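You operate a simulated robot arm through the tools that you are given. There is no shell and no other tool.

Carry out the task below with a simulated robot arm. There is one attempt and no reset: what you move stays moved.

Task
Mains off first, then set the tension to 20 daN and lock it.

The check looks at the end state, three seconds after you hand in, the way a careful person would. Anything else that was tipped, shoved, dropped, spilled or broken makes it a failure.

Robot
A 6-joint arm with a two-finger gripper, fixed in place. Base frame: the origin is at the foot of the arm, x ahead of it, y to its left, z up. Readings come in mm, rad, newtons and seconds.
Its first joint turns from -2.897 to 2.897 rad. Payload 3.43 kg.
Tool frame: the origin (TCP) lies between the finger pads and is the grasp point; the fingertips stand 20 mm ahead of it; z points along the fingers, y is the line along which they close. The gripper opens to 190 mm. The gripper's body begins 248 mm behind the TCP.
Orientation is told as [roll, pitch, yaw] about the base's x, y, z axes, in that order, counted from this pose: with the fingers straight down and closing along the base's y, the tool's x points along the base's -x, its y along +y and its z along -z.

Tools
- The arm moves only by the tool move_arm. Its argument "increments" is a list of rows, each an object (a shift or turn left out is 0, a gripper value left out holds the last) with "jaw": the closure, from 0 (fully open) to 1 (shut); "delta_pos": the shift along the base's x, y, z in m, a list of three; "angular": the turn, a rotation vector about the base's x, y, z in rad, a list of three. In form: [{"jaw": jaw, "delta_pos": [x, y, z], "angular": [rx, ry, rz]}, ...]. A call has 1 to 20 rows; each row shifts and turns the commanded pose from where the row before left it. Rows are played at 5 a second. More than 50 mm and 0.15 rad between two rows, or a gripper value outside its range, and nothing of the call is played. Where a pose cannot be reached the arm comes as near as it can. A force on the tool above 90 N (or 10 N above the force at the start of the call, whichever is more), or a blocked arm, ends the call early, and 0.2 s more pass. The fingers move at their own pace (about 153 mm/s each) and stop on an object; they squeeze with about 23 N. The grip force told is the motor's: it shows also when the fingers shut on nothing. Time passes only in rows, and 0.2 s behind the last, so rows that do not move let the fingers close. It gives the time, the measured TCP pose, the force on the tool (base axes), the opening and the grip force at its end, in the units of the frame above (readings bear some noise), with the torque about the TCP (base axes, N m) and any sound that the robot's microphone picked up.
- Cameras (640 x 400 px; columns grow to the right, rows downward): "scene" is fixed at [219.4, 651.6, 1529.6]; the picture's right is [-0.95, -0.31, 0.00], its down [-0.12, 0.38, -0.92] and it looks along [0.28, -0.87, -0.40] (base axes); focal length 354 px, centre (320, 200). "wrist" rides on the gripper at [70, -8, -288] in the tool frame; the picture's right is [0.12, 0.99, 0.00], its down [-0.96, 0.11, -0.25] and it looks along [-0.25, 0.03, 0.97] (tool axes); focal length 261 px, centre (320, 200). There is no depth. A picture from a camera that has moved, and an enlarged one, comes with that camera's place and axes in the base frame and with its lens.
- get_image(camera): a new picture of that camera. The clock stands still meanwhile.
- move_column(by): slides the trunk up (or, below 0, down) by that many mm; the arm rides with it, the base frame stays. It gives what a move gives, with no picture.
- zoom(camera, box): a new picture of the part [left, top, right, bottom] of that camera's present view, enlarged. The clock stands still meanwhile.
- close_job(): hands the job in; it is judged then, once.

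Places have to be worked out from the pictures, the camera data and where the tool is seen. Open the gripper and draw the arm clear of the work before you hand the job in, unless the task says otherwise.

The tools are called after "Call:" as name(argument=value, ...) on one line, values as JSON. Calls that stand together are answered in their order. move_arm: Moves the arm, as the interface text tells. Its arguments: {"type":"object","properties":{"increments":{"type":"array"}},"required":["increments"]} The other tools are called the same way: move_column (by) slides the trunk up or down; get_image (camera) takes a picture; zoom (camera, box) takes an enlarged picture of a part of a camera's view; close_job () hands the job in.

At the start:

```text
clock: 0.0
tool_pos: [478.7, -400.2, 1214.6]
tcp_rot: [-0.001, 0.001, 0.002]
force: [-0.3, 1.1, -0.4]
moment: [-0.04, -0.02, 0.02]
opening: 190.1
gripper_force: 0.0
trunk travel left (down, up): [-200.0, 240.0]
```

scene: 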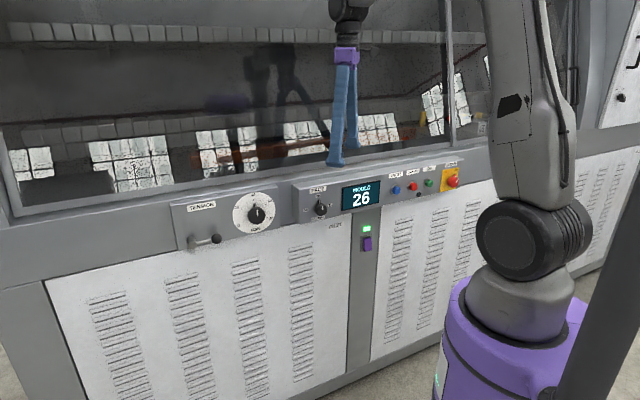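
wrist: 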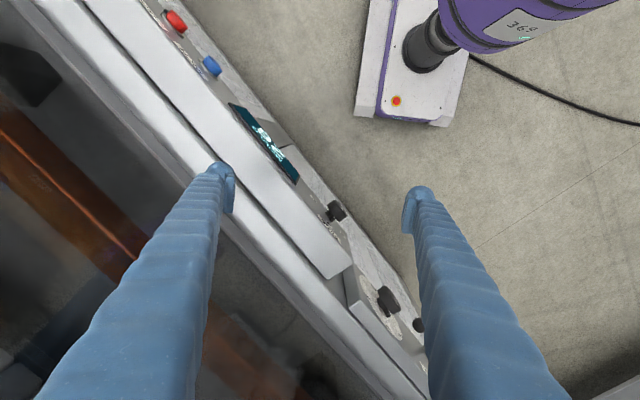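

I see a machine panel with a tension dial, a lever beside it, another knob, a display, buttons, an orange-yellow switch on the right and a purple rocker lower down. I'll zoom in on each before moving.

Call:
zoom(camera="scene", box=[160, 170, 300, 260])

Call:
zoom(camera="scene", box=[290, 160, 390, 260])

Call:
zoom(camera="scene", box=[370, 145, 480, 215])

Call:
zoom(camera="wrist", box=[300, 180, 460, 400])

```text
4.44 times, centred on (230, 215) of scene
camera zoom: at [219.4, 651.6, 1529.6], right [-0.95, -0.31, 0.0], down [-0.12, 0.38, -0.92], along [0.28, -0.87, -0.4], focal length 1573 px, centre (720, 133)
```

zoom: 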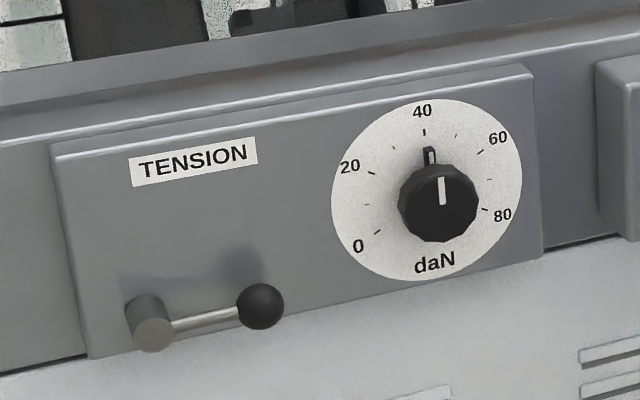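

```text
4.00 times, centred on (340, 210) of scene
camera zoom: at [219.4, 651.6, 1529.6], right [-0.95, -0.31, 0.0], down [-0.12, 0.38, -0.92], along [0.28, -0.87, -0.4], focal length 1416 px, centre (240, 160)
```

zoom: 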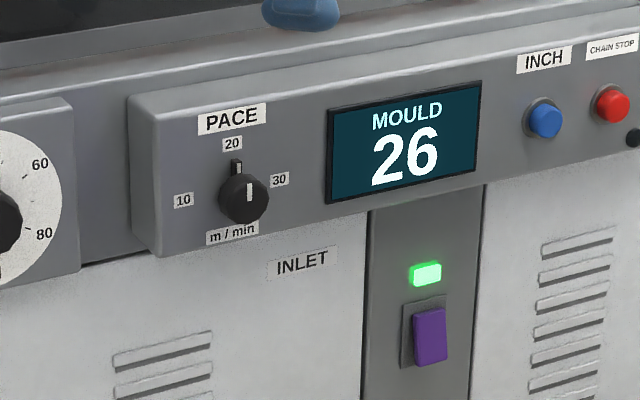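

```text
5.71 times, centred on (425, 180) of scene
camera zoom: at [219.4, 651.6, 1529.6], right [-0.95, -0.31, 0.0], down [-0.12, 0.38, -0.92], along [0.28, -0.87, -0.4], focal length 2022 px, centre (-280, 314)
```

zoom: 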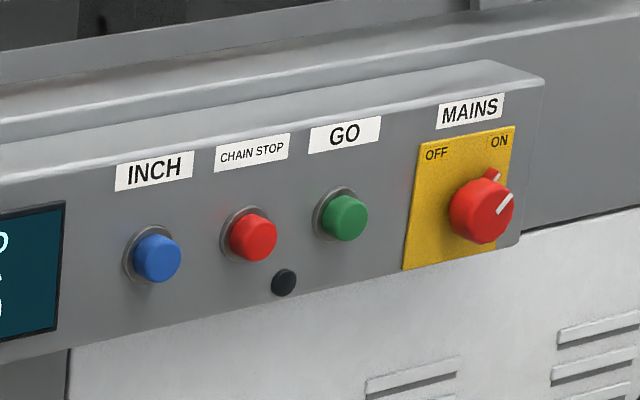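

```text
1.82 times, centred on (380, 290) of wrist
camera zoom: at [408.5, -406.7, 1502.2], right [-0.12, 0.99, 0.0], down [0.96, 0.12, 0.25], along [0.25, 0.03, -0.97], focal length 474 px, centre (211, 36)
```

zoom: 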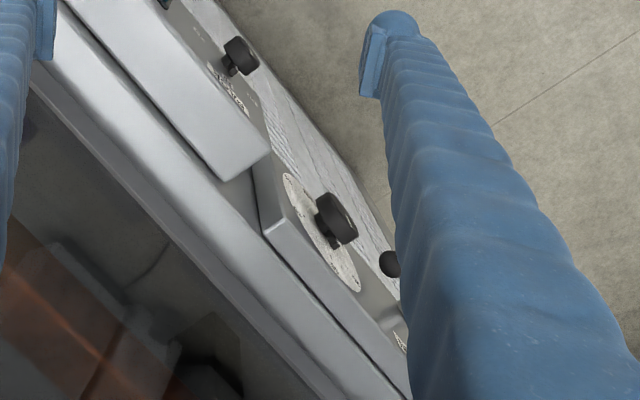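

The mains switch looks to be a red rotary knob (now at ON) around [112,-800,1021], and the tension knob is around [712,-231,1046]. The panel face normal is about (-0.69, 0.72, 0). I'll back away from the panel, then travel along it towards the mains end while yawing the tool square to the panel.

Call:
move_arm(increments=[{"jaw": 0.3, "delta_pos": [-0.0207, 0.0217, 0]}, {"delta_pos": [-0.0207, 0.0217, 0]}, {"delta_pos": [-0.0326, -0.0311, 0], "angular": [0, 0, -0.0675]}, {"delta_pos": [-0.0326, -0.0311, 0], "angular": [0, 0, -0.0675]}, {"delta_pos": [-0.0326, -0.0311, 0], "angular": [0, 0, -0.0675]}, {"delta_pos": [-0.0326, -0.0311, 0], "angular": [0, 0, -0.0675]}, {"delta_pos": [-0.0326, -0.0311, 0], "angular": [0, 0, -0.0675]}, {"delta_pos": [-0.0326, -0.0311, 0], "angular": [0, 0, -0.0675]}, {"delta_pos": [-0.0326, -0.0311, 0], "angular": [0, 0, -0.0675]}, {"delta_pos": [-0.0326, -0.0311, 0], "angular": [0, 0, -0.0675]}, {"delta_pos": [-0.0326, -0.0311, 0], "angular": [0, 0, -0.0675]}, {"delta_pos": [-0.0326, -0.0311, 0], "angular": [0, 0, -0.0675]}, {"delta_pos": [-0.0326, -0.0311, 0], "angular": [0, 0, -0.0675]}, {"delta_pos": [-0.0326, -0.0311, 0], "angular": [0, 0, -0.0675]}])

```text
clock: 3.0
tool_pos: [47.8, -730.0, 1214.3]
tcp_rot: [0.0, 0.0, -0.81]
force: [-0.1, 0.1, -0.5]
moment: [0.05, -0.06, 0.02]
opening: 132.8
gripper_force: 0.0
trunk travel left (down, up): [-200.0, 240.0]
```

The arm has reached the spot as commanded. I'll look from both cameras before tilting the tool.

Call:
get_image(camera="scene")

Call:
get_image(camera="wrist")

```text
taken
```

scene: 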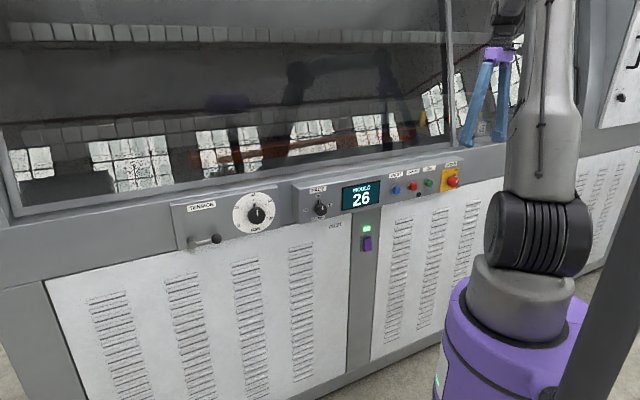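

```text
taken
camera wrist: at [-7.7, -684.2, 1502.0], right [0.64, 0.77, 0.0], down [0.75, -0.62, 0.25], along [0.19, -0.16, -0.97], focal length 261 px, centre (320, 200)
```

wrist: 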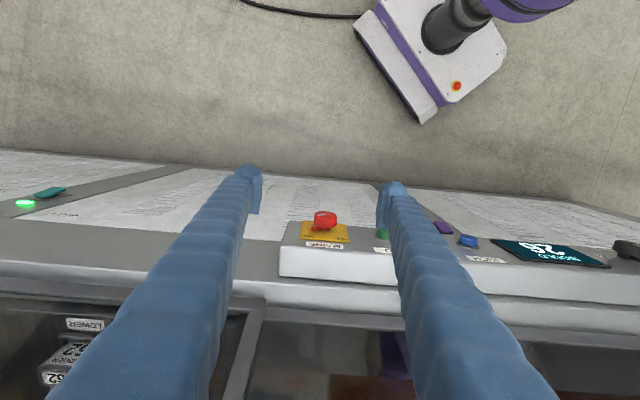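

The mains knob's tip now triangulates to about [119,-785,1030]. I'll tilt the tool from pointing down to horizontal, facing the panel, holding the TCP still about 90 mm in front of the panel plane and above it.

Call:
move_arm(increments=[{"angular": [-0.1034, -0.0985, 0]}, {"angular": [-0.1034, -0.0985, 0]}, {"angular": [-0.1034, -0.0985, 0]}, {"angular": [-0.1034, -0.0985, 0]}, {"angular": [-0.1034, -0.0985, 0]}, {"angular": [-0.1034, -0.0985, 0]}, {"angular": [-0.1034, -0.0985, 0]}, {"angular": [-0.1034, -0.0985, 0]}, {"angular": [-0.1034, -0.0985, 0]}, {"angular": [-0.1034, -0.0985, 0]}, {"angular": [-0.1034, -0.0985, 0]}])

Call:
get_image(camera="scene")

Call:
get_image(camera="wrist")

```text
clock: 5.4
tool_pos: [43.7, -729.9, 1216.1]
tcp_rot: [-2.948, -1.568, 2.137]
force: [-1.3, 0.1, -0.5]
moment: [0.03, 0.0, -0.02]
opening: 133.3
gripper_force: 0.0
trunk travel left (down, up): [-200.0, 240.0]
```

```text
taken
```

scene: 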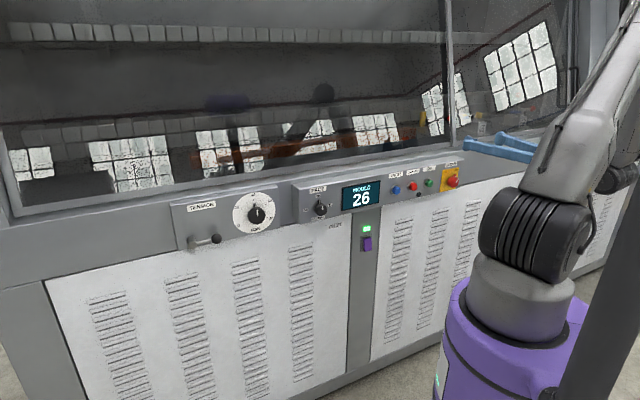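

```text
taken
camera wrist: at [-160.1, -525.6, 1144.2], right [0.72, 0.68, -0.12], down [-0.09, 0.26, 0.96], along [0.69, -0.68, 0.25], focal length 261 px, centre (320, 200)
```

wrist: 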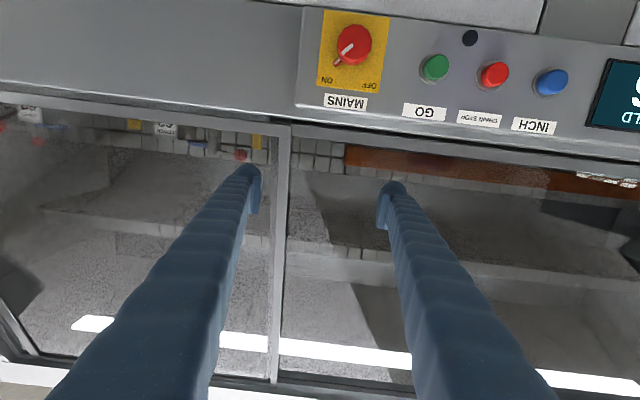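

The tool is now horizontal with the camera below it, and the picture is upside down. The wrist ray to the mains knob agrees with about [123,-781,1030]. I'll zoom on the mains area for shape and panel alignment.

Call:
zoom(camera="wrist", box=[290, 0, 450, 120])

Call:
zoom(camera="wrist", box=[420, 0, 640, 200])

```text
3.33 times, centred on (370, 60) of wrist
camera zoom: at [-160.1, -525.6, 1144.2], right [0.72, 0.68, -0.12], down [-0.09, 0.26, 0.96], along [0.69, -0.68, 0.25], focal length 869 px, centre (153, 667)
```

zoom: 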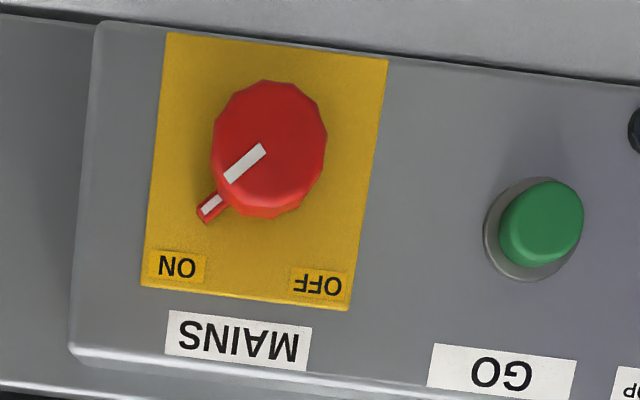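

```text
2.00 times, centred on (530, 100) of wrist
camera zoom: at [-160.1, -525.6, 1144.2], right [0.72, 0.68, -0.12], down [-0.09, 0.26, 0.96], along [0.69, -0.68, 0.25], focal length 521 px, centre (-100, 400)
```

zoom: 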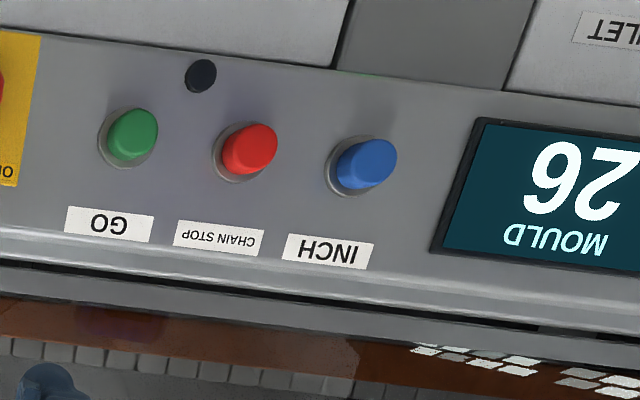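

Working from the corners, the panel face is vertical and runs at roughly 45°. The mains knob is about 45 mm across and projects about 25 mm, with a pointer tab aimed at ON (upper right). I'll lower the tool to stand about 80 mm in front of the knob for a closer look, with the fingers partly closed.

Call:
move_arm(increments=[{"jaw": 0.4, "delta_pos": [0.0046, 0.0011, -0.0372], "angular": [0, 0, 0.024]}, {"delta_pos": [0.0046, 0.0011, -0.0372]}, {"delta_pos": [0.0045, 0.0011, -0.0372]}, {"delta_pos": [0.0045, 0.0011, -0.0372]}, {"delta_pos": [0.0045, 0.0011, -0.0372]}])

Call:
get_image(camera="wrist")

Call:
get_image(camera="scene")

```text
clock: 6.6
tool_pos: [22.5, -795.5, 1087.8]
tcp_rot: [1.081, -1.554, -1.853]
force: [0.3, 0.0, 0.0]
moment: [-0.02, -0.03, -0.02]
opening: 114.1
gripper_force: 0.0
out of reach, approached as far as the arm can: row 1, 2, 3, 4, 5
trunk travel left (down, up): [-200.0, 240.0]
```

```text
taken
camera wrist: at [-188.7, -597.1, 1019.9], right [0.69, 0.71, -0.11], down [-0.1, 0.24, 0.97], along [0.71, -0.66, 0.24], focal length 261 px, centre (320, 200)
```

wrist: 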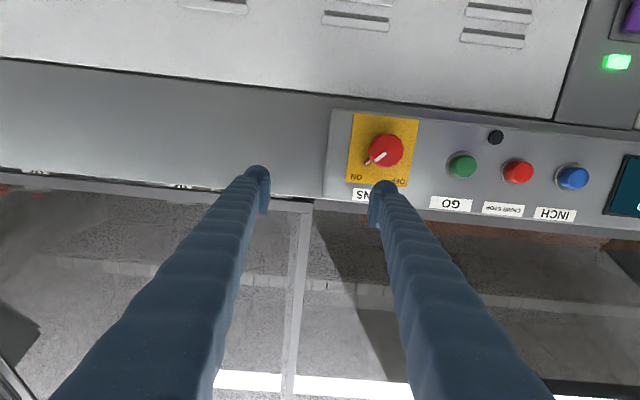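

```text
taken
```

scene: 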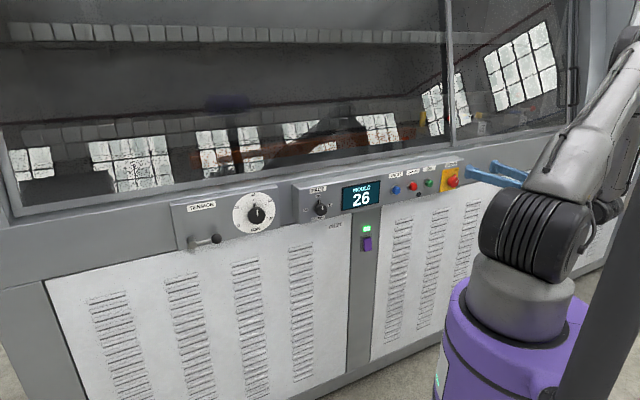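

The last rows were out of reach: the wrist can't fold in that close at this height. At z=1216 the same posture was reachable, so I'll go back up and then lower the trunk by 200 mm, which brings that posture down to panel height.

Call:
move_arm(increments=[{"delta_pos": [0, 0, 0.04]}, {"delta_pos": [0, 0, 0.04]}, {"delta_pos": [0, 0, 0.04]}, {"delta_pos": [0, 0, 0.04]}])

```text
clock: 7.6
tool_pos: [21.7, -790.6, 1248.1]
tcp_rot: [0.167, -1.57, -0.949]
force: [-0.4, -0.6, 0.0]
moment: [0.01, 0.02, 0.03]
opening: 113.7
gripper_force: 0.0
trunk travel left (down, up): [-200.0, 240.0]
```

The pose recovered cleanly at z=1248. At u≈-544 the fingertips sit about 45 mm in front of the knob tip plane, so lowering the trunk 200 mm is clear.

Call:
move_column(by=-200)

Call:
get_image(camera="wrist")

Call:
get_image(camera="scene")

```text
clock: 9.8
tool_pos: [20.7, -790.4, 1047.2]
tcp_rot: [0.513, -1.568, -1.297]
force: [-0.2, -0.1, 0.5]
moment: [0.0, -0.01, -0.04]
opening: 113.9
gripper_force: 0.1
trunk travel left (down, up): [0.0, 440.0]
```

```text
taken
camera wrist: at [-188.4, -591.7, 977.5], right [0.7, 0.7, -0.12], down [-0.09, 0.26, 0.96], along [0.71, -0.66, 0.24], focal length 261 px, centre (320, 200)
```

wrist: 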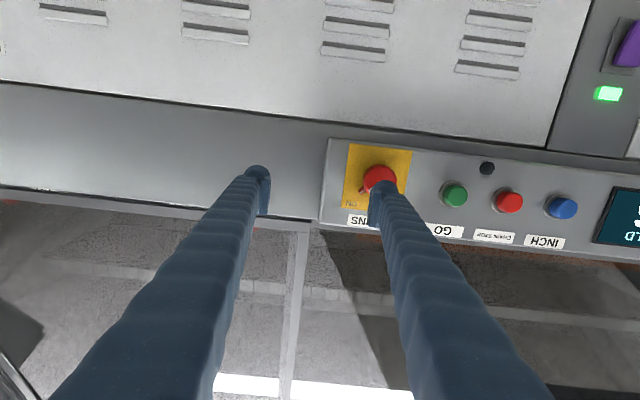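

```text
taken
```

scene: 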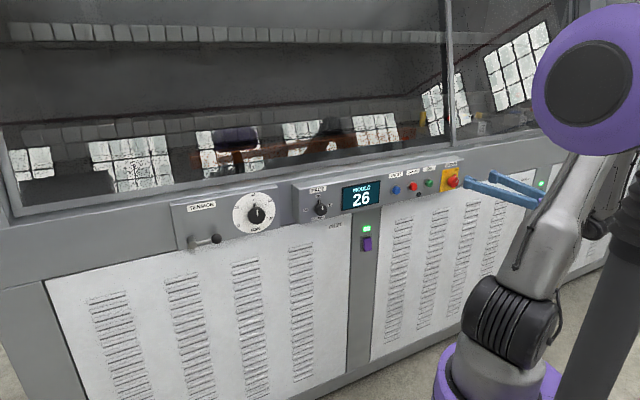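

Now the tool is level with the panel and clear of it. I'll shift along the panel so the TCP sits on the estimated knob axis, about 75 mm in front of the knob.

Call:
move_arm(increments=[{"delta_pos": [0.0165, 0.0208, -0.006]}, {"delta_pos": [0.0165, 0.0208, -0.006]}, {"delta_pos": [0.0163, 0.0208, -0.005]}, {}])

Call:
get_image(camera="wrist")

Call:
zoom(camera="wrist", box=[240, 90, 400, 190])

```text
clock: 10.8
tool_pos: [71.0, -728.3, 1030.8]
tcp_rot: [0.47, -1.57, -1.258]
force: [-0.1, 0.1, -0.2]
moment: [0.02, -0.01, -0.05]
opening: 113.9
gripper_force: 0.1
trunk travel left (down, up): [0.0, 440.0]
```

```text
taken
camera wrist: at [-139.3, -528.8, 961.0], right [0.7, 0.7, -0.12], down [-0.09, 0.26, 0.96], along [0.71, -0.66, 0.24], focal length 261 px, centre (320, 200)
```

wrist: 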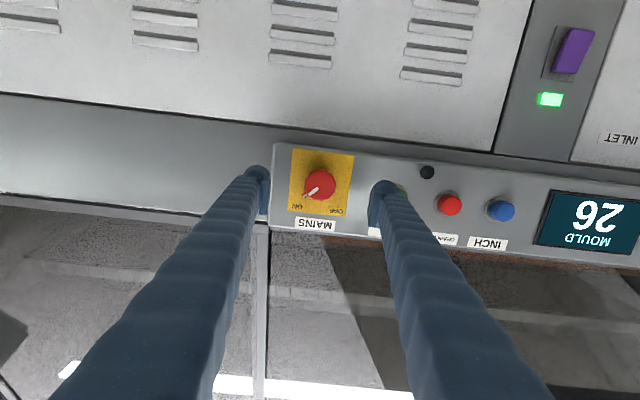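

```text
4.00 times, centred on (320, 140) of wrist
camera zoom: at [-139.3, -528.8, 961.0], right [0.7, 0.7, -0.12], down [-0.09, 0.26, 0.96], along [0.71, -0.66, 0.24], focal length 1043 px, centre (320, 440)
```

zoom: 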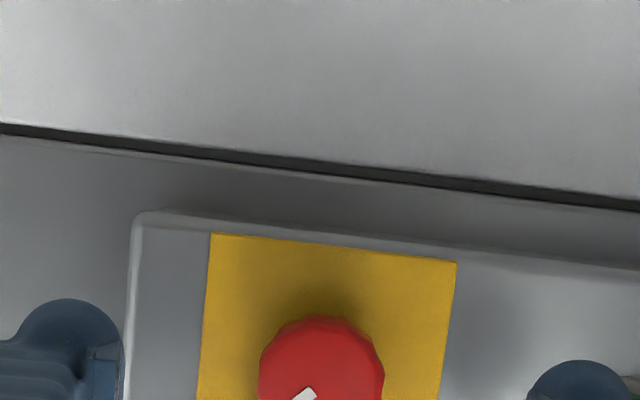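

The knob now lies between the fingers in view. I'll zoom right on it to refine its axis.

Call:
zoom(camera="wrist", box=[250, 130, 410, 230])

Call:
zoom(camera="scene", box=[430, 140, 560, 220])

```text
4.00 times, centred on (330, 180) of wrist
camera zoom: at [-139.3, -528.8, 961.0], right [0.7, 0.7, -0.12], down [-0.09, 0.26, 0.96], along [0.71, -0.66, 0.24], focal length 1043 px, centre (280, 280)
```

zoom: 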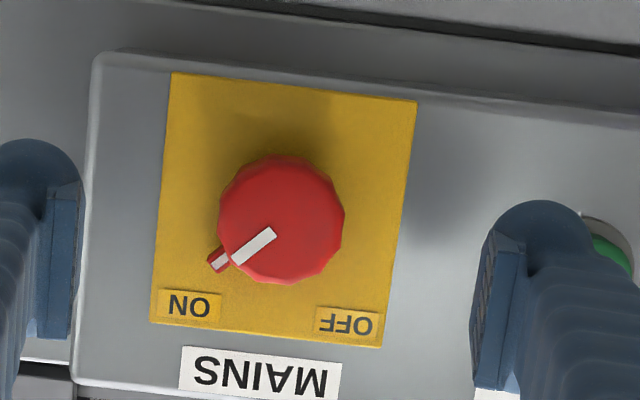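

```text
4.92 times, centred on (495, 180) of scene
camera zoom: at [219.4, 651.6, 1529.6], right [-0.95, -0.31, 0.0], down [-0.12, 0.38, -0.92], along [0.28, -0.87, -0.4], focal length 1742 px, centre (-542, 298)
```

zoom: 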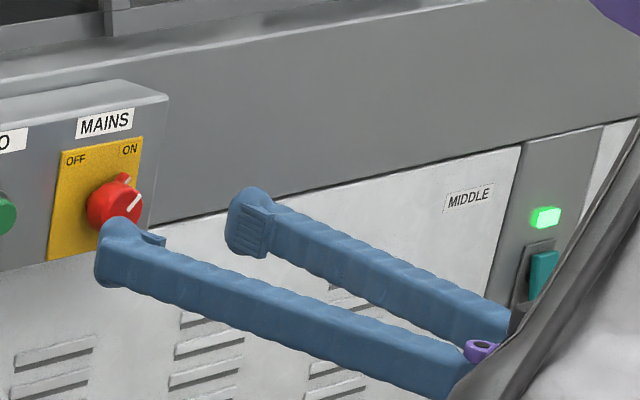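

Refined knob axis: about [125.5,-778.2,1029.3] at the tip, about 44 mm across and projecting roughly 22 mm, with the yellow plate square to the tool. I'll roll the tool 45° clockwise (as seen from the front) so the fingers straddle the pointer tab, close partway, and check that it is reachable.

Call:
move_arm(increments=[{"jaw": 0.58, "angular": [0.0925, -0.0925, 0]}, {"angular": [0.0925, -0.0925, 0]}, {"angular": [0.0925, -0.0925, 0]}, {"angular": [0.0925, -0.0925, 0]}, {"angular": [0.0925, -0.0925, 0]}, {"angular": [0.0925, -0.0925, 0]}, {}])

Call:
get_image(camera="wrist")

```text
clock: 12.4
tool_pos: [70.6, -728.0, 1030.3]
tcp_rot: [1.569, -0.784, -2.354]
force: [0.7, 0.2, 1.4]
moment: [0.01, 0.02, 0.0]
opening: 79.8
gripper_force: 0.1
trunk travel left (down, up): [0.0, 440.0]
```

```text
taken
camera wrist: at [-102.5, -492.2, 974.4], right [0.56, 0.56, 0.62], down [-0.6, -0.25, 0.76], along [0.58, -0.79, 0.19], focal length 261 px, centre (320, 200)
```

wrist: 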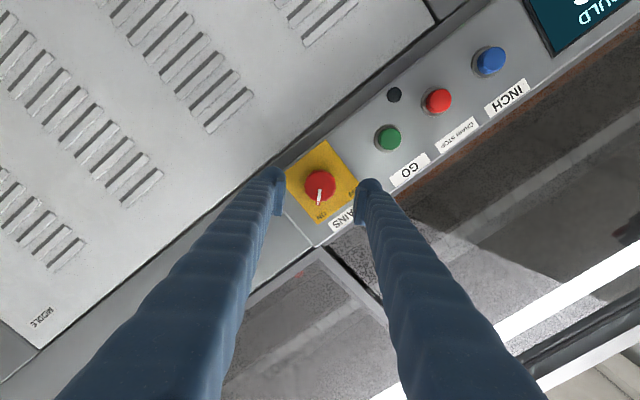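

The roll was reached. A point on the tool axis at the knob's depth should project to about (319.6,184), and the knob appears there. I'll zoom to check the centring.

Call:
zoom(camera="wrist", box=[270, 135, 370, 235])

```text
4.00 times, centred on (320, 185) of wrist
camera zoom: at [-102.5, -492.2, 974.4], right [0.56, 0.56, 0.62], down [-0.6, -0.25, 0.76], along [0.58, -0.79, 0.19], focal length 1043 px, centre (320, 260)
```

zoom: 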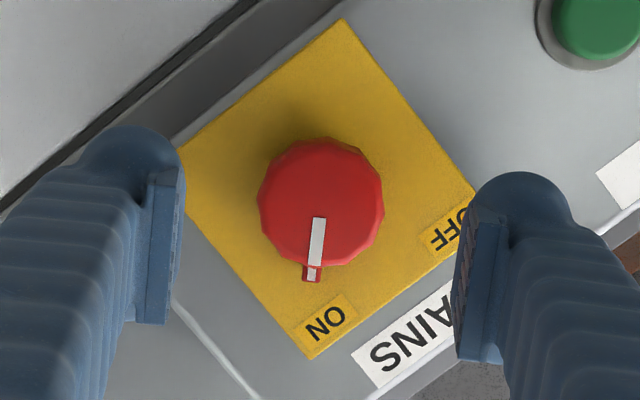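

Centring is good to about 1 mm; the tip depth is 65–75 mm ahead of the TCP. I'll advance 48 mm with a tiny lateral correction, then check from both cameras.

Call:
move_arm(increments=[{"delta_pos": [0.0117, -0.0109, 0.0005]}, {"delta_pos": [0.0113, -0.0113, 0]}, {"delta_pos": [0.0113, -0.0113, 0]}, {}])

Call:
get_image(camera="wrist")

Call:
zoom(camera="wrist", box=[270, 135, 370, 235])

Call:
zoom(camera="scene", box=[420, 140, 520, 220])

```text
clock: 13.4
tool_pos: [106.0, -761.1, 1030.0]
tcp_rot: [1.569, -0.786, -2.357]
force: [0.8, -0.3, -0.5]
moment: [0.01, 0.01, -0.03]
opening: 79.8
gripper_force: 0.1
trunk travel left (down, up): [0.0, 440.0]
```

```text
taken
camera wrist: at [-68.0, -526.3, 975.6], right [0.56, 0.56, 0.62], down [-0.6, -0.25, 0.76], along [0.58, -0.79, 0.19], focal length 261 px, centre (320, 200)
```

wrist: 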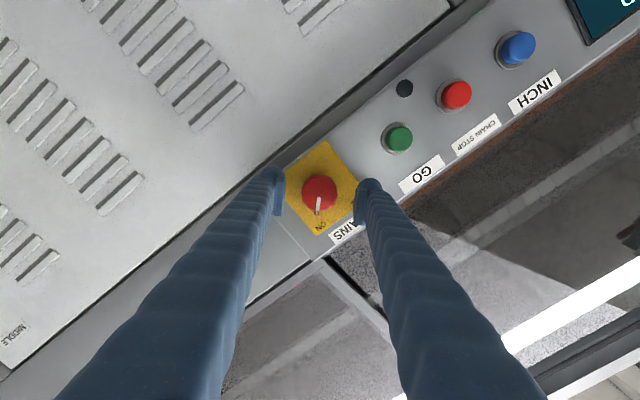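

```text
4.00 times, centred on (320, 185) of wrist
camera zoom: at [-68.0, -526.3, 975.6], right [0.56, 0.56, 0.62], down [-0.6, -0.25, 0.76], along [0.58, -0.79, 0.19], focal length 1043 px, centre (320, 260)
```

zoom: 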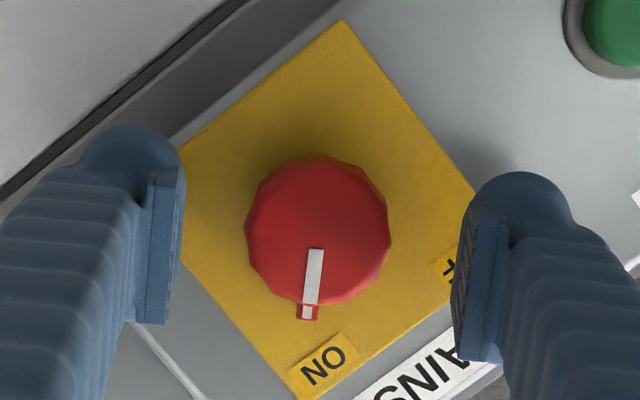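

```text
5.00 times, centred on (470, 180) of scene
camera zoom: at [219.4, 651.6, 1529.6], right [-0.95, -0.31, 0.0], down [-0.12, 0.38, -0.92], along [0.28, -0.87, -0.4], focal length 1769 px, centre (-430, 300)
```

zoom: 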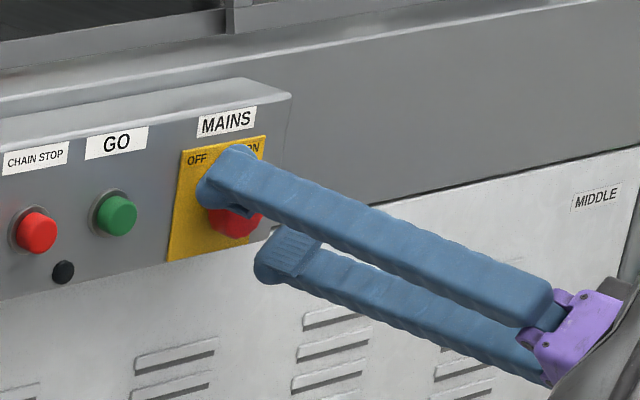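

The knob appears centred, with its tip about 17–22 mm ahead of the TCP, so the fingertips are just level with it. I'll advance 12 mm more, then close gently.

Call:
move_arm(increments=[{"delta_pos": [0.0042, -0.0042, 0]}, {"delta_pos": [0.0042, -0.0042, 0]}, {}])

Call:
zoom(camera="wrist", box=[270, 135, 370, 235])

Call:
zoom(camera="scene", box=[420, 140, 520, 220])

```text
clock: 14.2
tool_pos: [113.9, -770.0, 1030.3]
tcp_rot: [1.568, -0.788, -2.354]
force: [-0.5, 0.7, 0.0]
moment: [-0.03, 0.0, -0.01]
opening: 79.9
gripper_force: 0.1
trunk travel left (down, up): [0.0, 440.0]
```

```text
4.00 times, centred on (320, 185) of wrist
camera zoom: at [-59.3, -534.1, 975.3], right [0.56, 0.56, 0.62], down [-0.6, -0.25, 0.76], along [0.58, -0.79, 0.19], focal length 1043 px, centre (320, 260)
```

zoom: 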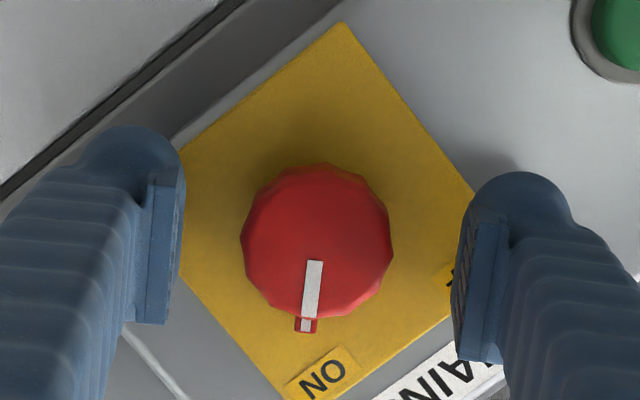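

```text
5.00 times, centred on (470, 180) of scene
camera zoom: at [219.4, 651.6, 1529.6], right [-0.95, -0.31, 0.0], down [-0.12, 0.38, -0.92], along [0.28, -0.87, -0.4], focal length 1769 px, centre (-430, 300)
```

zoom: 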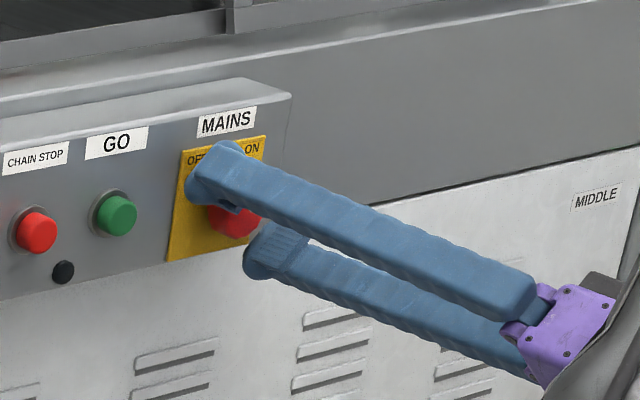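

The knob tip is now about 8 mm ahead of the TCP, so the fingers overlap it by about 12 mm and stay clear of the plate. I'll close on the knob.

Call:
move_arm(increments=[{"jaw": 0.7}, {"jaw": 1.0}, {}, {}])

Call:
zoom(camera="wrist", box=[270, 135, 370, 235])

```text
clock: 15.2
tool_pos: [112.4, -769.7, 1030.9]
tcp_rot: [1.569, -0.786, -2.354]
force: [-3.8, -4.1, -5.5]
moment: [0.06, 0.02, -0.11]
opening: 40.9
gripper_force: 45.9
trunk travel left (down, up): [0.0, 440.0]
```

```text
4.00 times, centred on (320, 185) of wrist
camera zoom: at [-59.7, -534.4, 974.8], right [0.56, 0.56, 0.62], down [-0.6, -0.25, 0.76], along [0.58, -0.79, 0.19], focal length 1043 px, centre (320, 260)
```

zoom: 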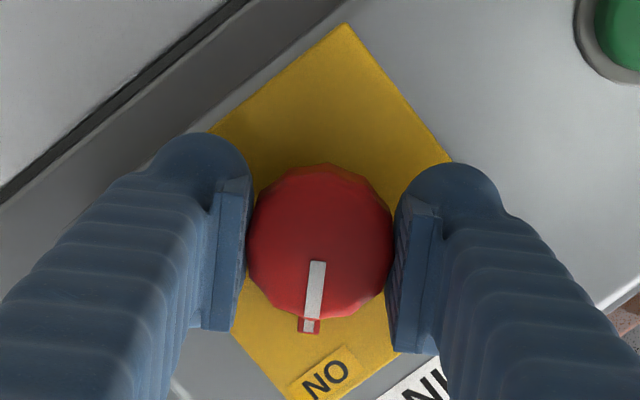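

The grip is firm on the knob (40.9 mm), with a slight 8 N side load from a sub-millimetre offset. I'll correct that and turn counter-clockwise (as seen from the front) about 45° first, watching force and sound.

Call:
move_arm(increments=[{"delta_pos": [-0.0003, -0.0003, -0.0004]}, {"angular": [-0.0566, 0.0566, 0]}, {"angular": [-0.0566, 0.0566, 0]}, {"angular": [-0.0566, 0.0566, 0]}, {"angular": [-0.0566, 0.0566, 0]}, {"angular": [-0.0566, 0.0566, 0]}, {"angular": [-0.0566, 0.0566, 0]}, {"angular": [-0.0566, 0.0566, 0]}, {"angular": [-0.0566, 0.0566, 0]}, {"angular": [-0.0566, 0.0566, 0]}, {"angular": [-0.0566, 0.0566, 0]}, {}])

Call:
zoom(camera="wrist", box=[270, 135, 370, 235])

```text
clock: 17.8
tool_pos: [112.4, -771.2, 1031.0]
tcp_rot: [-1.464, -1.555, 0.68]
force: [-2.1, 6.3, -9.1]
moment: [0.05, 0.06, 0.01]
opening: 40.6
gripper_force: 44.8
trunk travel left (down, up): [0.0, 440.0]
```

```text
4.00 times, centred on (320, 185) of wrist
camera zoom: at [-97.5, -572.1, 960.4], right [0.7, 0.7, -0.13], down [-0.08, 0.27, 0.96], along [0.71, -0.66, 0.24], focal length 1043 px, centre (320, 260)
```

zoom: 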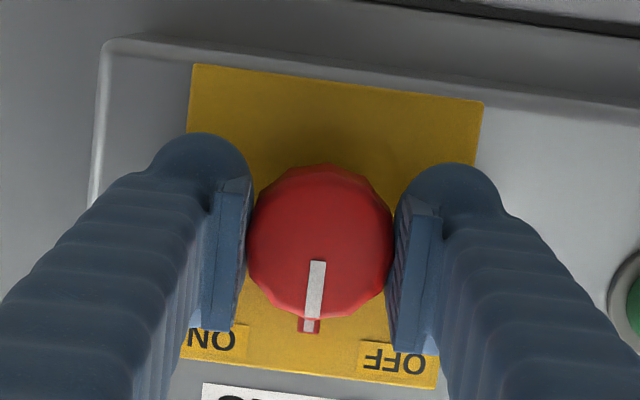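

The knob follows the fingers and its pointer is now straight up, halfway. I'll continue the remaining 45° to OFF.

Call:
move_arm(increments=[{"angular": [-0.0566, 0.0566, 0]}, {"angular": [-0.0566, 0.0566, 0]}, {"angular": [-0.0566, 0.0566, 0]}, {"angular": [-0.0566, 0.0566, 0]}, {"angular": [-0.0566, 0.0566, 0]}, {"angular": [-0.0566, 0.0566, 0]}, {"angular": [-0.0566, 0.0566, 0]}, {"angular": [-0.0566, 0.0566, 0]}, {"angular": [-0.0566, 0.0566, 0]}, {"angular": [-0.0566, 0.0566, 0]}, {}])

Call:
zoom(camera="wrist", box=[270, 135, 370, 235])

Call:
get_image(camera="scene")

```text
clock: 18.4
tool_pos: [117.8, -771.7, 1051.1]
tcp_rot: [-1.511, -1.443, 0.762]
force: [2.8, 27.8, 9.8]
moment: [0.02, -0.71, 0.8]
opening: 39.5
gripper_force: 45.7
out of reach, approached as far as the arm can: row 1, 2
trunk travel left (down, up): [0.0, 440.0]
stopped in row 2: the force on the tool passed its limit at 145 N (the readings are from after the stop); the commanded pose is now the measured one
```

```text
4.00 times, centred on (320, 185) of wrist
camera zoom: at [-105.5, -586.7, 983.5], right [0.66, 0.71, -0.25], down [-0.01, 0.34, 0.94], along [0.75, -0.62, 0.23], focal length 1043 px, centre (320, 260)
```

zoom: 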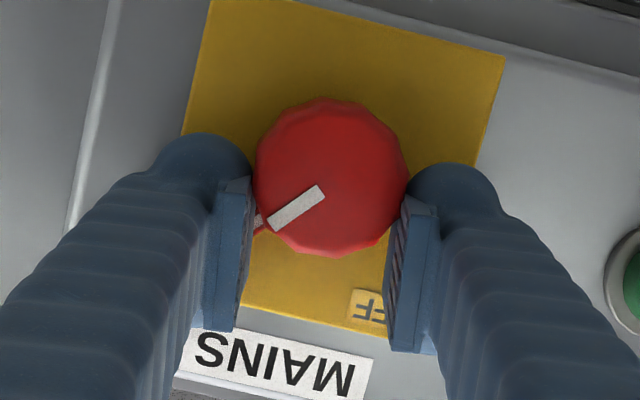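

```text
taken
```

scene: 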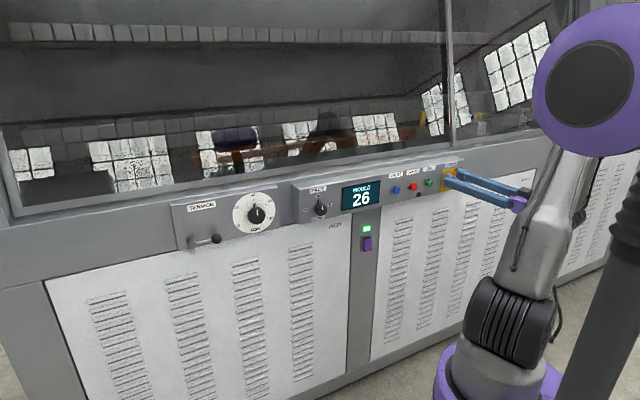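

The arm hit a reach limit just past the half-way roll, the tool was pushed up about 20 mm, and the knob swung back towards ON. Nothing else appears disturbed. I'll release the knob and back straight out, then re-grip with a roll that leaves room for the whole turn.

Call:
move_arm(increments=[{"jaw": 0.6}, {}, {"delta_pos": [-0.0106, 0.0106, 0]}, {"delta_pos": [-0.0177, 0.0177, 0]}, {"delta_pos": [-0.0177, 0.0177, 0]}, {}])

Call:
get_image(camera="wrist")

Call:
zoom(camera="scene", box=[420, 140, 520, 220])

```text
clock: 19.8
tool_pos: [67.1, -731.3, 1049.7]
tcp_rot: [-1.44, -1.448, 0.691]
force: [0.3, 0.5, -0.3]
moment: [-0.04, 0.05, 0.04]
opening: 75.9
gripper_force: 0.1
out of reach, approached as far as the arm can: row 5
trunk travel left (down, up): [0.0, 440.0]
```

```text
taken
camera wrist: at [-155.9, -545.0, 985.5], right [0.66, 0.71, -0.24], down [-0.01, 0.33, 0.94], along [0.75, -0.62, 0.22], focal length 261 px, centre (320, 200)
```

wrist: 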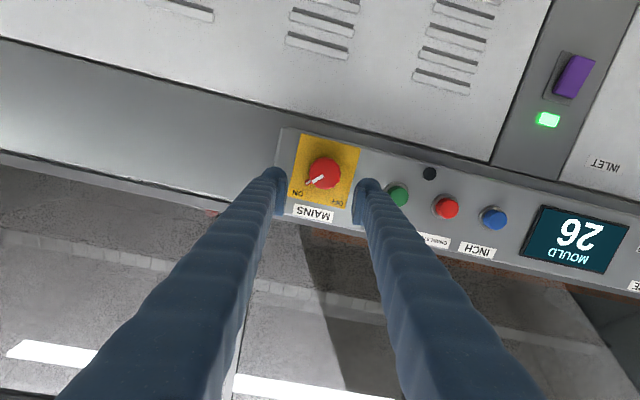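

```text
5.00 times, centred on (470, 180) of scene
camera zoom: at [219.4, 651.6, 1529.6], right [-0.95, -0.31, 0.0], down [-0.12, 0.38, -0.92], along [0.28, -0.87, -0.4], focal length 1769 px, centre (-430, 300)
```

zoom: 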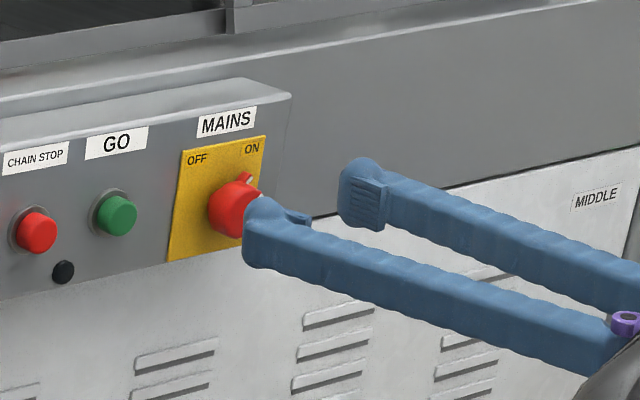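

The knob is back at ON and undamaged. I'll restore the square orientation, rolled 45° clockwise at the standoff point, which was reachable before.

Call:
move_arm(increments=[{"delta_pos": [-0.005, 0.005, 0], "angular": [-0.0156, -0.0156, -0.0325]}, {"delta_pos": [0.001, -0.0002, -0.0028], "angular": [0.0923, -0.0923, 0]}, {"delta_pos": [0.001, -0.0002, -0.0028], "angular": [0.0923, -0.0923, 0]}, {"delta_pos": [0.001, -0.0002, -0.0028], "angular": [0.0923, -0.0923, 0]}, {"delta_pos": [0.001, -0.0002, -0.0028], "angular": [0.0923, -0.0923, 0]}, {"delta_pos": [0.001, -0.0002, -0.0028], "angular": [0.0923, -0.0923, 0]}, {"delta_pos": [0.001, -0.0002, -0.0028], "angular": [0.0923, -0.0923, 0]}, {"delta_pos": [0.001, -0.0002, -0.0028], "angular": [0.0923, -0.0923, 0]}, {}])

```text
clock: 21.8
tool_pos: [63.8, -735.7, 1040.8]
tcp_rot: [1.577, -0.787, -2.369]
force: [0.0, -0.4, 0.2]
moment: [0.0, 0.0, 0.02]
opening: 75.7
gripper_force: 0.0
out of reach, approached as far as the arm can: row 1
trunk travel left (down, up): [0.0, 440.0]
```

Orientation is restored. Now I'll test whether the roll can go further clockwise (to 90° and then 135°) from here, to find room for a full 90° turn.

Call:
move_arm(increments=[{"angular": [0.0925, -0.0925, 0]}, {"angular": [0.0925, -0.0925, 0]}, {"angular": [0.0925, -0.0925, 0]}, {"angular": [0.0925, -0.0925, 0]}, {"angular": [0.0925, -0.0925, 0]}, {"angular": [0.0925, -0.0925, 0]}, {"angular": [0.0925, -0.0925, 0]}, {"angular": [0.0925, -0.0925, 0]}, {"angular": [0.0925, -0.0925, 0]}, {"angular": [0.0925, -0.0925, 0]}, {}])

Call:
get_image(camera="wrist")

```text
clock: 24.1
tool_pos: [63.1, -737.7, 1042.1]
tcp_rot: [1.56, 0.524, -2.367]
force: [-1.1, 0.2, -0.3]
moment: [-0.01, -0.01, -0.01]
opening: 76.0
gripper_force: 0.1
trunk travel left (down, up): [0.0, 440.0]
```

```text
taken
camera wrist: at [-91.8, -484.1, 1072.7], right [-0.27, -0.28, 0.92], down [-0.81, -0.45, -0.38], along [0.52, -0.85, -0.11], focal length 261 px, centre (320, 200)
```

wrist: 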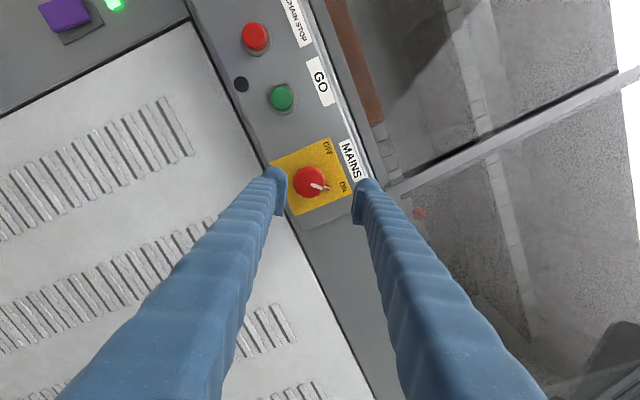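

Rolling clockwise is free to 120°. Gripping with the fingers flipped half a turn (225° clockwise) gives the same good straddle of the tab and leaves room to turn 90° counter-clockwise, so I'll roll on another 105°.

Call:
move_arm(increments=[{"angular": [0.0926, -0.0926, 0]}, {"angular": [0.0926, -0.0926, 0]}, {"angular": [0.0926, -0.0926, 0]}, {"angular": [0.0926, -0.0926, 0]}, {"angular": [0.0926, -0.0926, 0]}, {"angular": [0.0926, -0.0926, 0]}, {"angular": [0.0926, -0.0926, 0]}, {"angular": [0.0926, -0.0926, 0]}, {"angular": [0.0926, -0.0926, 0]}, {"angular": [0.0926, -0.0926, 0]}, {"angular": [0.0926, -0.0926, 0]}, {"angular": [0.0926, -0.0926, 0]}, {"angular": [0.0926, -0.0926, 0]}, {"angular": [0.0926, -0.0926, 0]}, {}])

Call:
get_image(camera="wrist")

Call:
get_image(camera="scene")

```text
clock: 27.4
tool_pos: [63.0, -735.7, 1042.7]
tcp_rot: [-1.565, 0.783, 0.8]
force: [0.5, -0.2, -0.2]
moment: [0.02, 0.0, -0.03]
opening: 76.0
gripper_force: 0.1
trunk travel left (down, up): [0.0, 440.0]
```

```text
taken
camera wrist: at [-172.3, -565.0, 1099.5], right [-0.55, -0.56, -0.62], down [0.24, 0.6, -0.76], along [0.8, -0.57, -0.2], focal length 261 px, centre (320, 200)
```

wrist: 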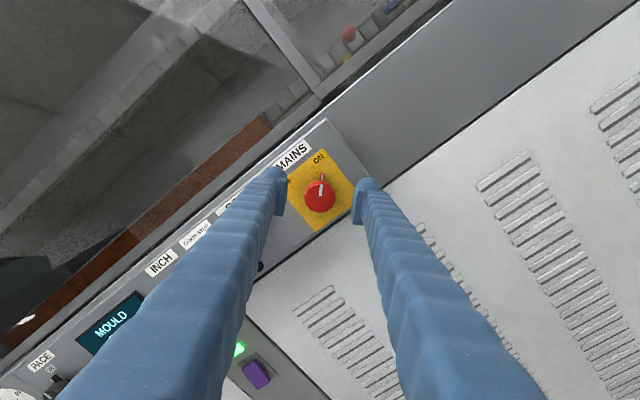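

```text
taken
```

scene: 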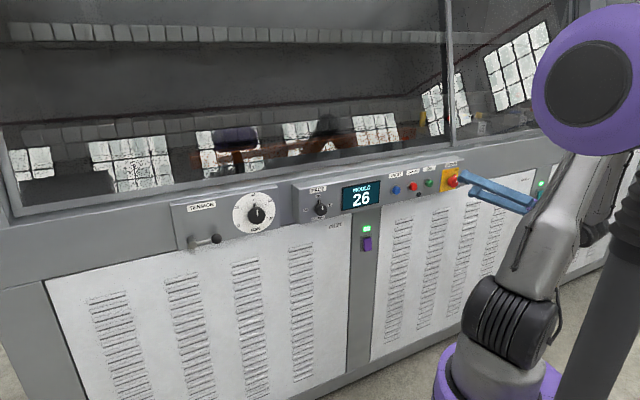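

The flipped pose is reached. I'll shift onto the knob axis (about 11 mm along the panel and 13 mm down), trim the yaw, and zoom to verify centring before going in.

Call:
move_arm(increments=[{"delta_pos": [0.004, 0.004, -0.0065], "angular": [0, 0, -0.015]}, {"delta_pos": [0.004, 0.004, -0.0065]}, {}])

Call:
zoom(camera="wrist", box=[270, 135, 370, 235])

```text
clock: 28.1
tool_pos: [71.9, -729.5, 1029.5]
tcp_rot: [-1.564, 0.783, 0.786]
force: [1.3, -0.1, 0.3]
moment: [0.03, 0.02, -0.03]
opening: 75.9
gripper_force: 0.0
trunk travel left (down, up): [0.0, 440.0]
```

```text
4.00 times, centred on (320, 185) of wrist
camera zoom: at [-161.4, -554.1, 1086.3], right [-0.56, -0.55, -0.62], down [0.25, 0.6, -0.76], along [0.79, -0.58, -0.2], focal length 1043 px, centre (320, 260)
```

zoom: 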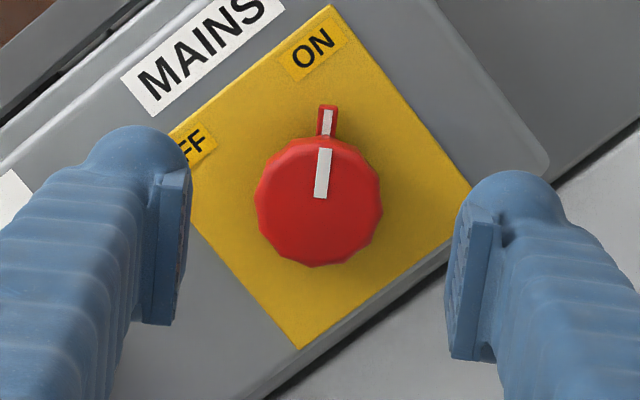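

The knob is centred within about 1 mm, and the tab is exactly between the fingers. I'll advance 58 mm to the same depth as before and close.

Call:
move_arm(increments=[{"delta_pos": [0.0105, -0.0105, 0]}, {"delta_pos": [0.0105, -0.0105, 0]}, {"delta_pos": [0.0105, -0.0105, 0]}, {"delta_pos": [0.0095, -0.0095, 0]}, {}, {"jaw": 0.7}, {"jaw": 1.0}, {}, {}])

Call:
zoom(camera="wrist", box=[270, 135, 370, 235])

```text
clock: 30.1
tool_pos: [113.5, -770.6, 1029.3]
tcp_rot: [-1.562, 0.783, 0.786]
force: [-1.4, -3.3, -2.0]
moment: [-0.01, 0.0, -0.03]
opening: 40.7
gripper_force: 45.1
trunk travel left (down, up): [0.0, 440.0]
```

```text
4.00 times, centred on (320, 185) of wrist
camera zoom: at [-119.8, -595.7, 1086.9], right [-0.56, -0.55, -0.62], down [0.25, 0.6, -0.76], along [0.79, -0.58, -0.2], focal length 1043 px, centre (320, 260)
```

zoom: 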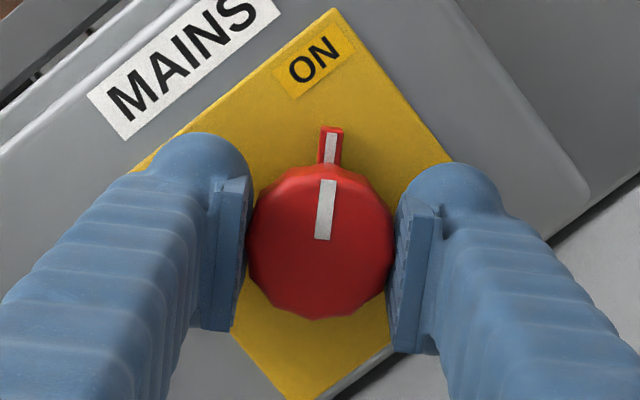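

Well gripped with small forces. I'll now turn counter-clockwise from the front: first 50°, then check.

Call:
move_arm(increments=[{"angular": [-0.0566, 0.0566, 0]}, {"angular": [-0.0566, 0.0566, 0]}, {"angular": [-0.0566, 0.0566, 0]}, {"angular": [-0.0566, 0.0566, 0]}, {"angular": [-0.0566, 0.0566, 0]}, {"angular": [-0.0566, 0.0566, 0]}, {"angular": [-0.0566, 0.0566, 0]}, {"angular": [-0.0566, 0.0566, 0]}, {"angular": [-0.0566, 0.0566, 0]}, {"angular": [-0.0566, 0.0566, 0]}, {"angular": [-0.0566, 0.0566, 0]}, {}])

Call:
zoom(camera="wrist", box=[270, 135, 370, 235])

```text
clock: 32.8
tool_pos: [113.1, -772.1, 1028.9]
tcp_rot: [1.581, 1.474, -2.35]
force: [9.8, -31.2, 18.4]
moment: [-0.13, -0.1, 0.01]
opening: 40.6
gripper_force: 45.1
trunk travel left (down, up): [0.0, 440.0]
```

```text
4.00 times, centred on (320, 185) of wrist
camera zoom: at [-78.3, -553.4, 1098.4], right [-0.7, -0.69, 0.21], down [-0.32, 0.03, -0.95], along [0.64, -0.73, -0.24], focal length 1043 px, centre (320, 260)
```

zoom: 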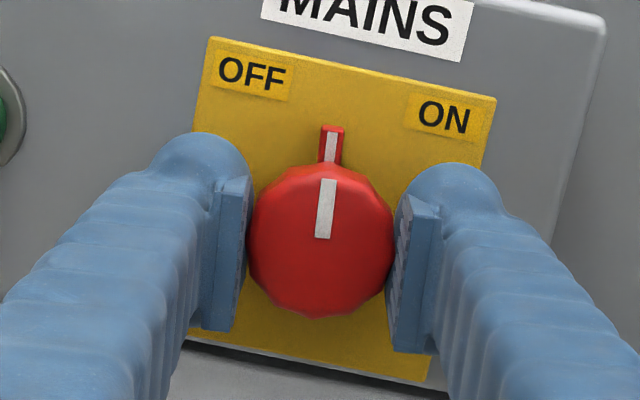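

The knob follows with its pointer now past the top. There is a 37 N strain on the tool from a small axis offset, so I'll ease the tool slightly along that force and then read again.

Call:
move_arm(increments=[{"delta_pos": [0.0002, -0.0012, 0.0008]}, {}])

```text
clock: 33.4
tool_pos: [111.6, -770.5, 1029.6]
tcp_rot: [1.565, 1.478, -2.37]
force: [1.8, -11.4, 7.9]
moment: [-0.08, -0.12, -0.02]
opening: 40.7
gripper_force: 45.0
trunk travel left (down, up): [0.0, 440.0]
```

The strain eased to 14 N. I'll continue turning the rest of the way in smaller checks.

Call:
move_arm(increments=[{"angular": [-0.0566, 0.0566, 0]}, {"angular": [-0.0566, 0.0566, 0]}, {"angular": [-0.0566, 0.0566, 0]}, {"angular": [-0.0566, 0.0566, 0]}, {"angular": [-0.0566, 0.0566, 0]}, {}])

Call:
zoom(camera="wrist", box=[270, 135, 370, 235])

```text
clock: 34.8
tool_pos: [113.7, -771.1, 1029.9]
tcp_rot: [1.574, 1.079, -2.359]
force: [-4.6, 2.5, -10.3]
moment: [0.07, 0.15, -0.05]
opening: 40.6
gripper_force: 44.9
trunk travel left (down, up): [0.0, 440.0]
```

```text
4.00 times, centred on (320, 185) of wrist
camera zoom: at [-60.6, -535.6, 1087.1], right [-0.58, -0.57, 0.57], down [-0.57, -0.22, -0.79], along [0.58, -0.79, -0.2], focal length 1043 px, centre (320, 260)
```

zoom: 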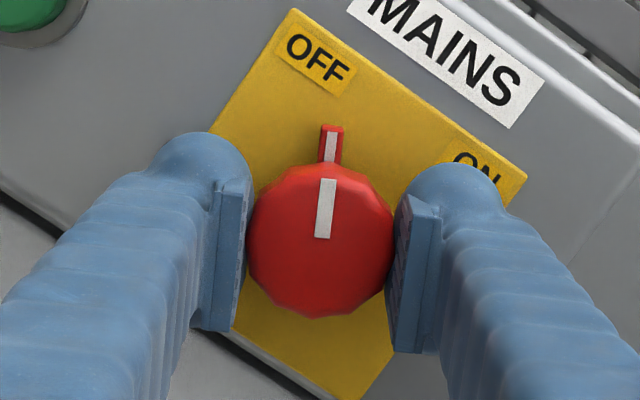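

About 73° turned; the pointer is nearing OFF and the torque sign shows the knob is now being drawn towards it. I'll turn the last 17° and check.

Call:
move_arm(increments=[{"angular": [-0.0566, 0.0566, 0]}, {"angular": [-0.0566, 0.0566, 0]}, {"angular": [-0.0566, 0.0566, 0]}, {"angular": [-0.0354, 0.0354, 0]}, {}])

Call:
zoom(camera="wrist", box=[270, 135, 370, 235])

Call:
get_image(camera="scene")

```text
clock: 36.0
tool_pos: [113.3, -771.0, 1030.1]
tcp_rot: [1.576, 0.79, -2.355]
force: [-12.8, 16.9, -20.3]
moment: [0.15, 0.18, 0.05]
opening: 40.8
gripper_force: 45.4
trunk travel left (down, up): [0.0, 440.0]
```

```text
4.00 times, centred on (320, 185) of wrist
camera zoom: at [-50.5, -525.4, 1072.5], right [-0.44, -0.43, 0.78], down [-0.71, -0.36, -0.6], along [0.54, -0.83, -0.15], focal length 1043 px, centre (320, 260)
```

zoom: 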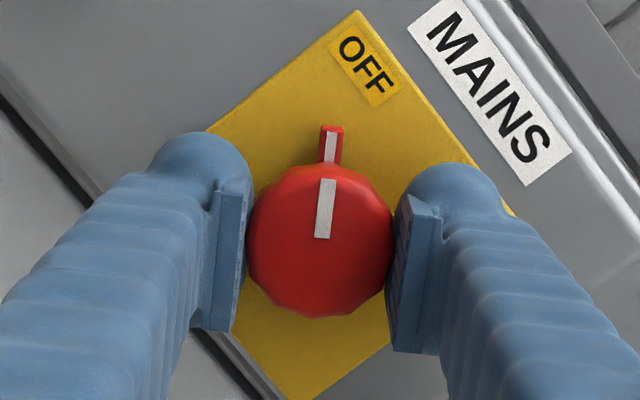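

```text
taken
```

scene: 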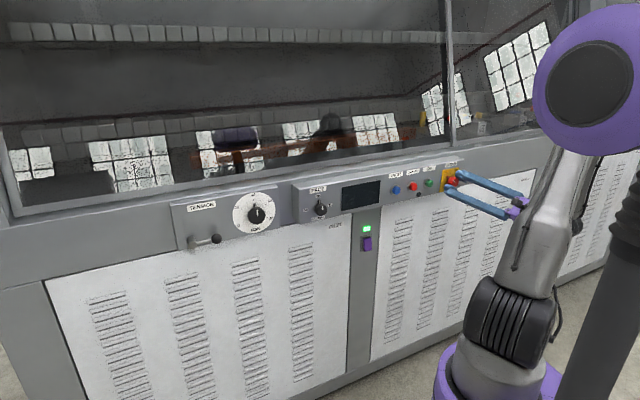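

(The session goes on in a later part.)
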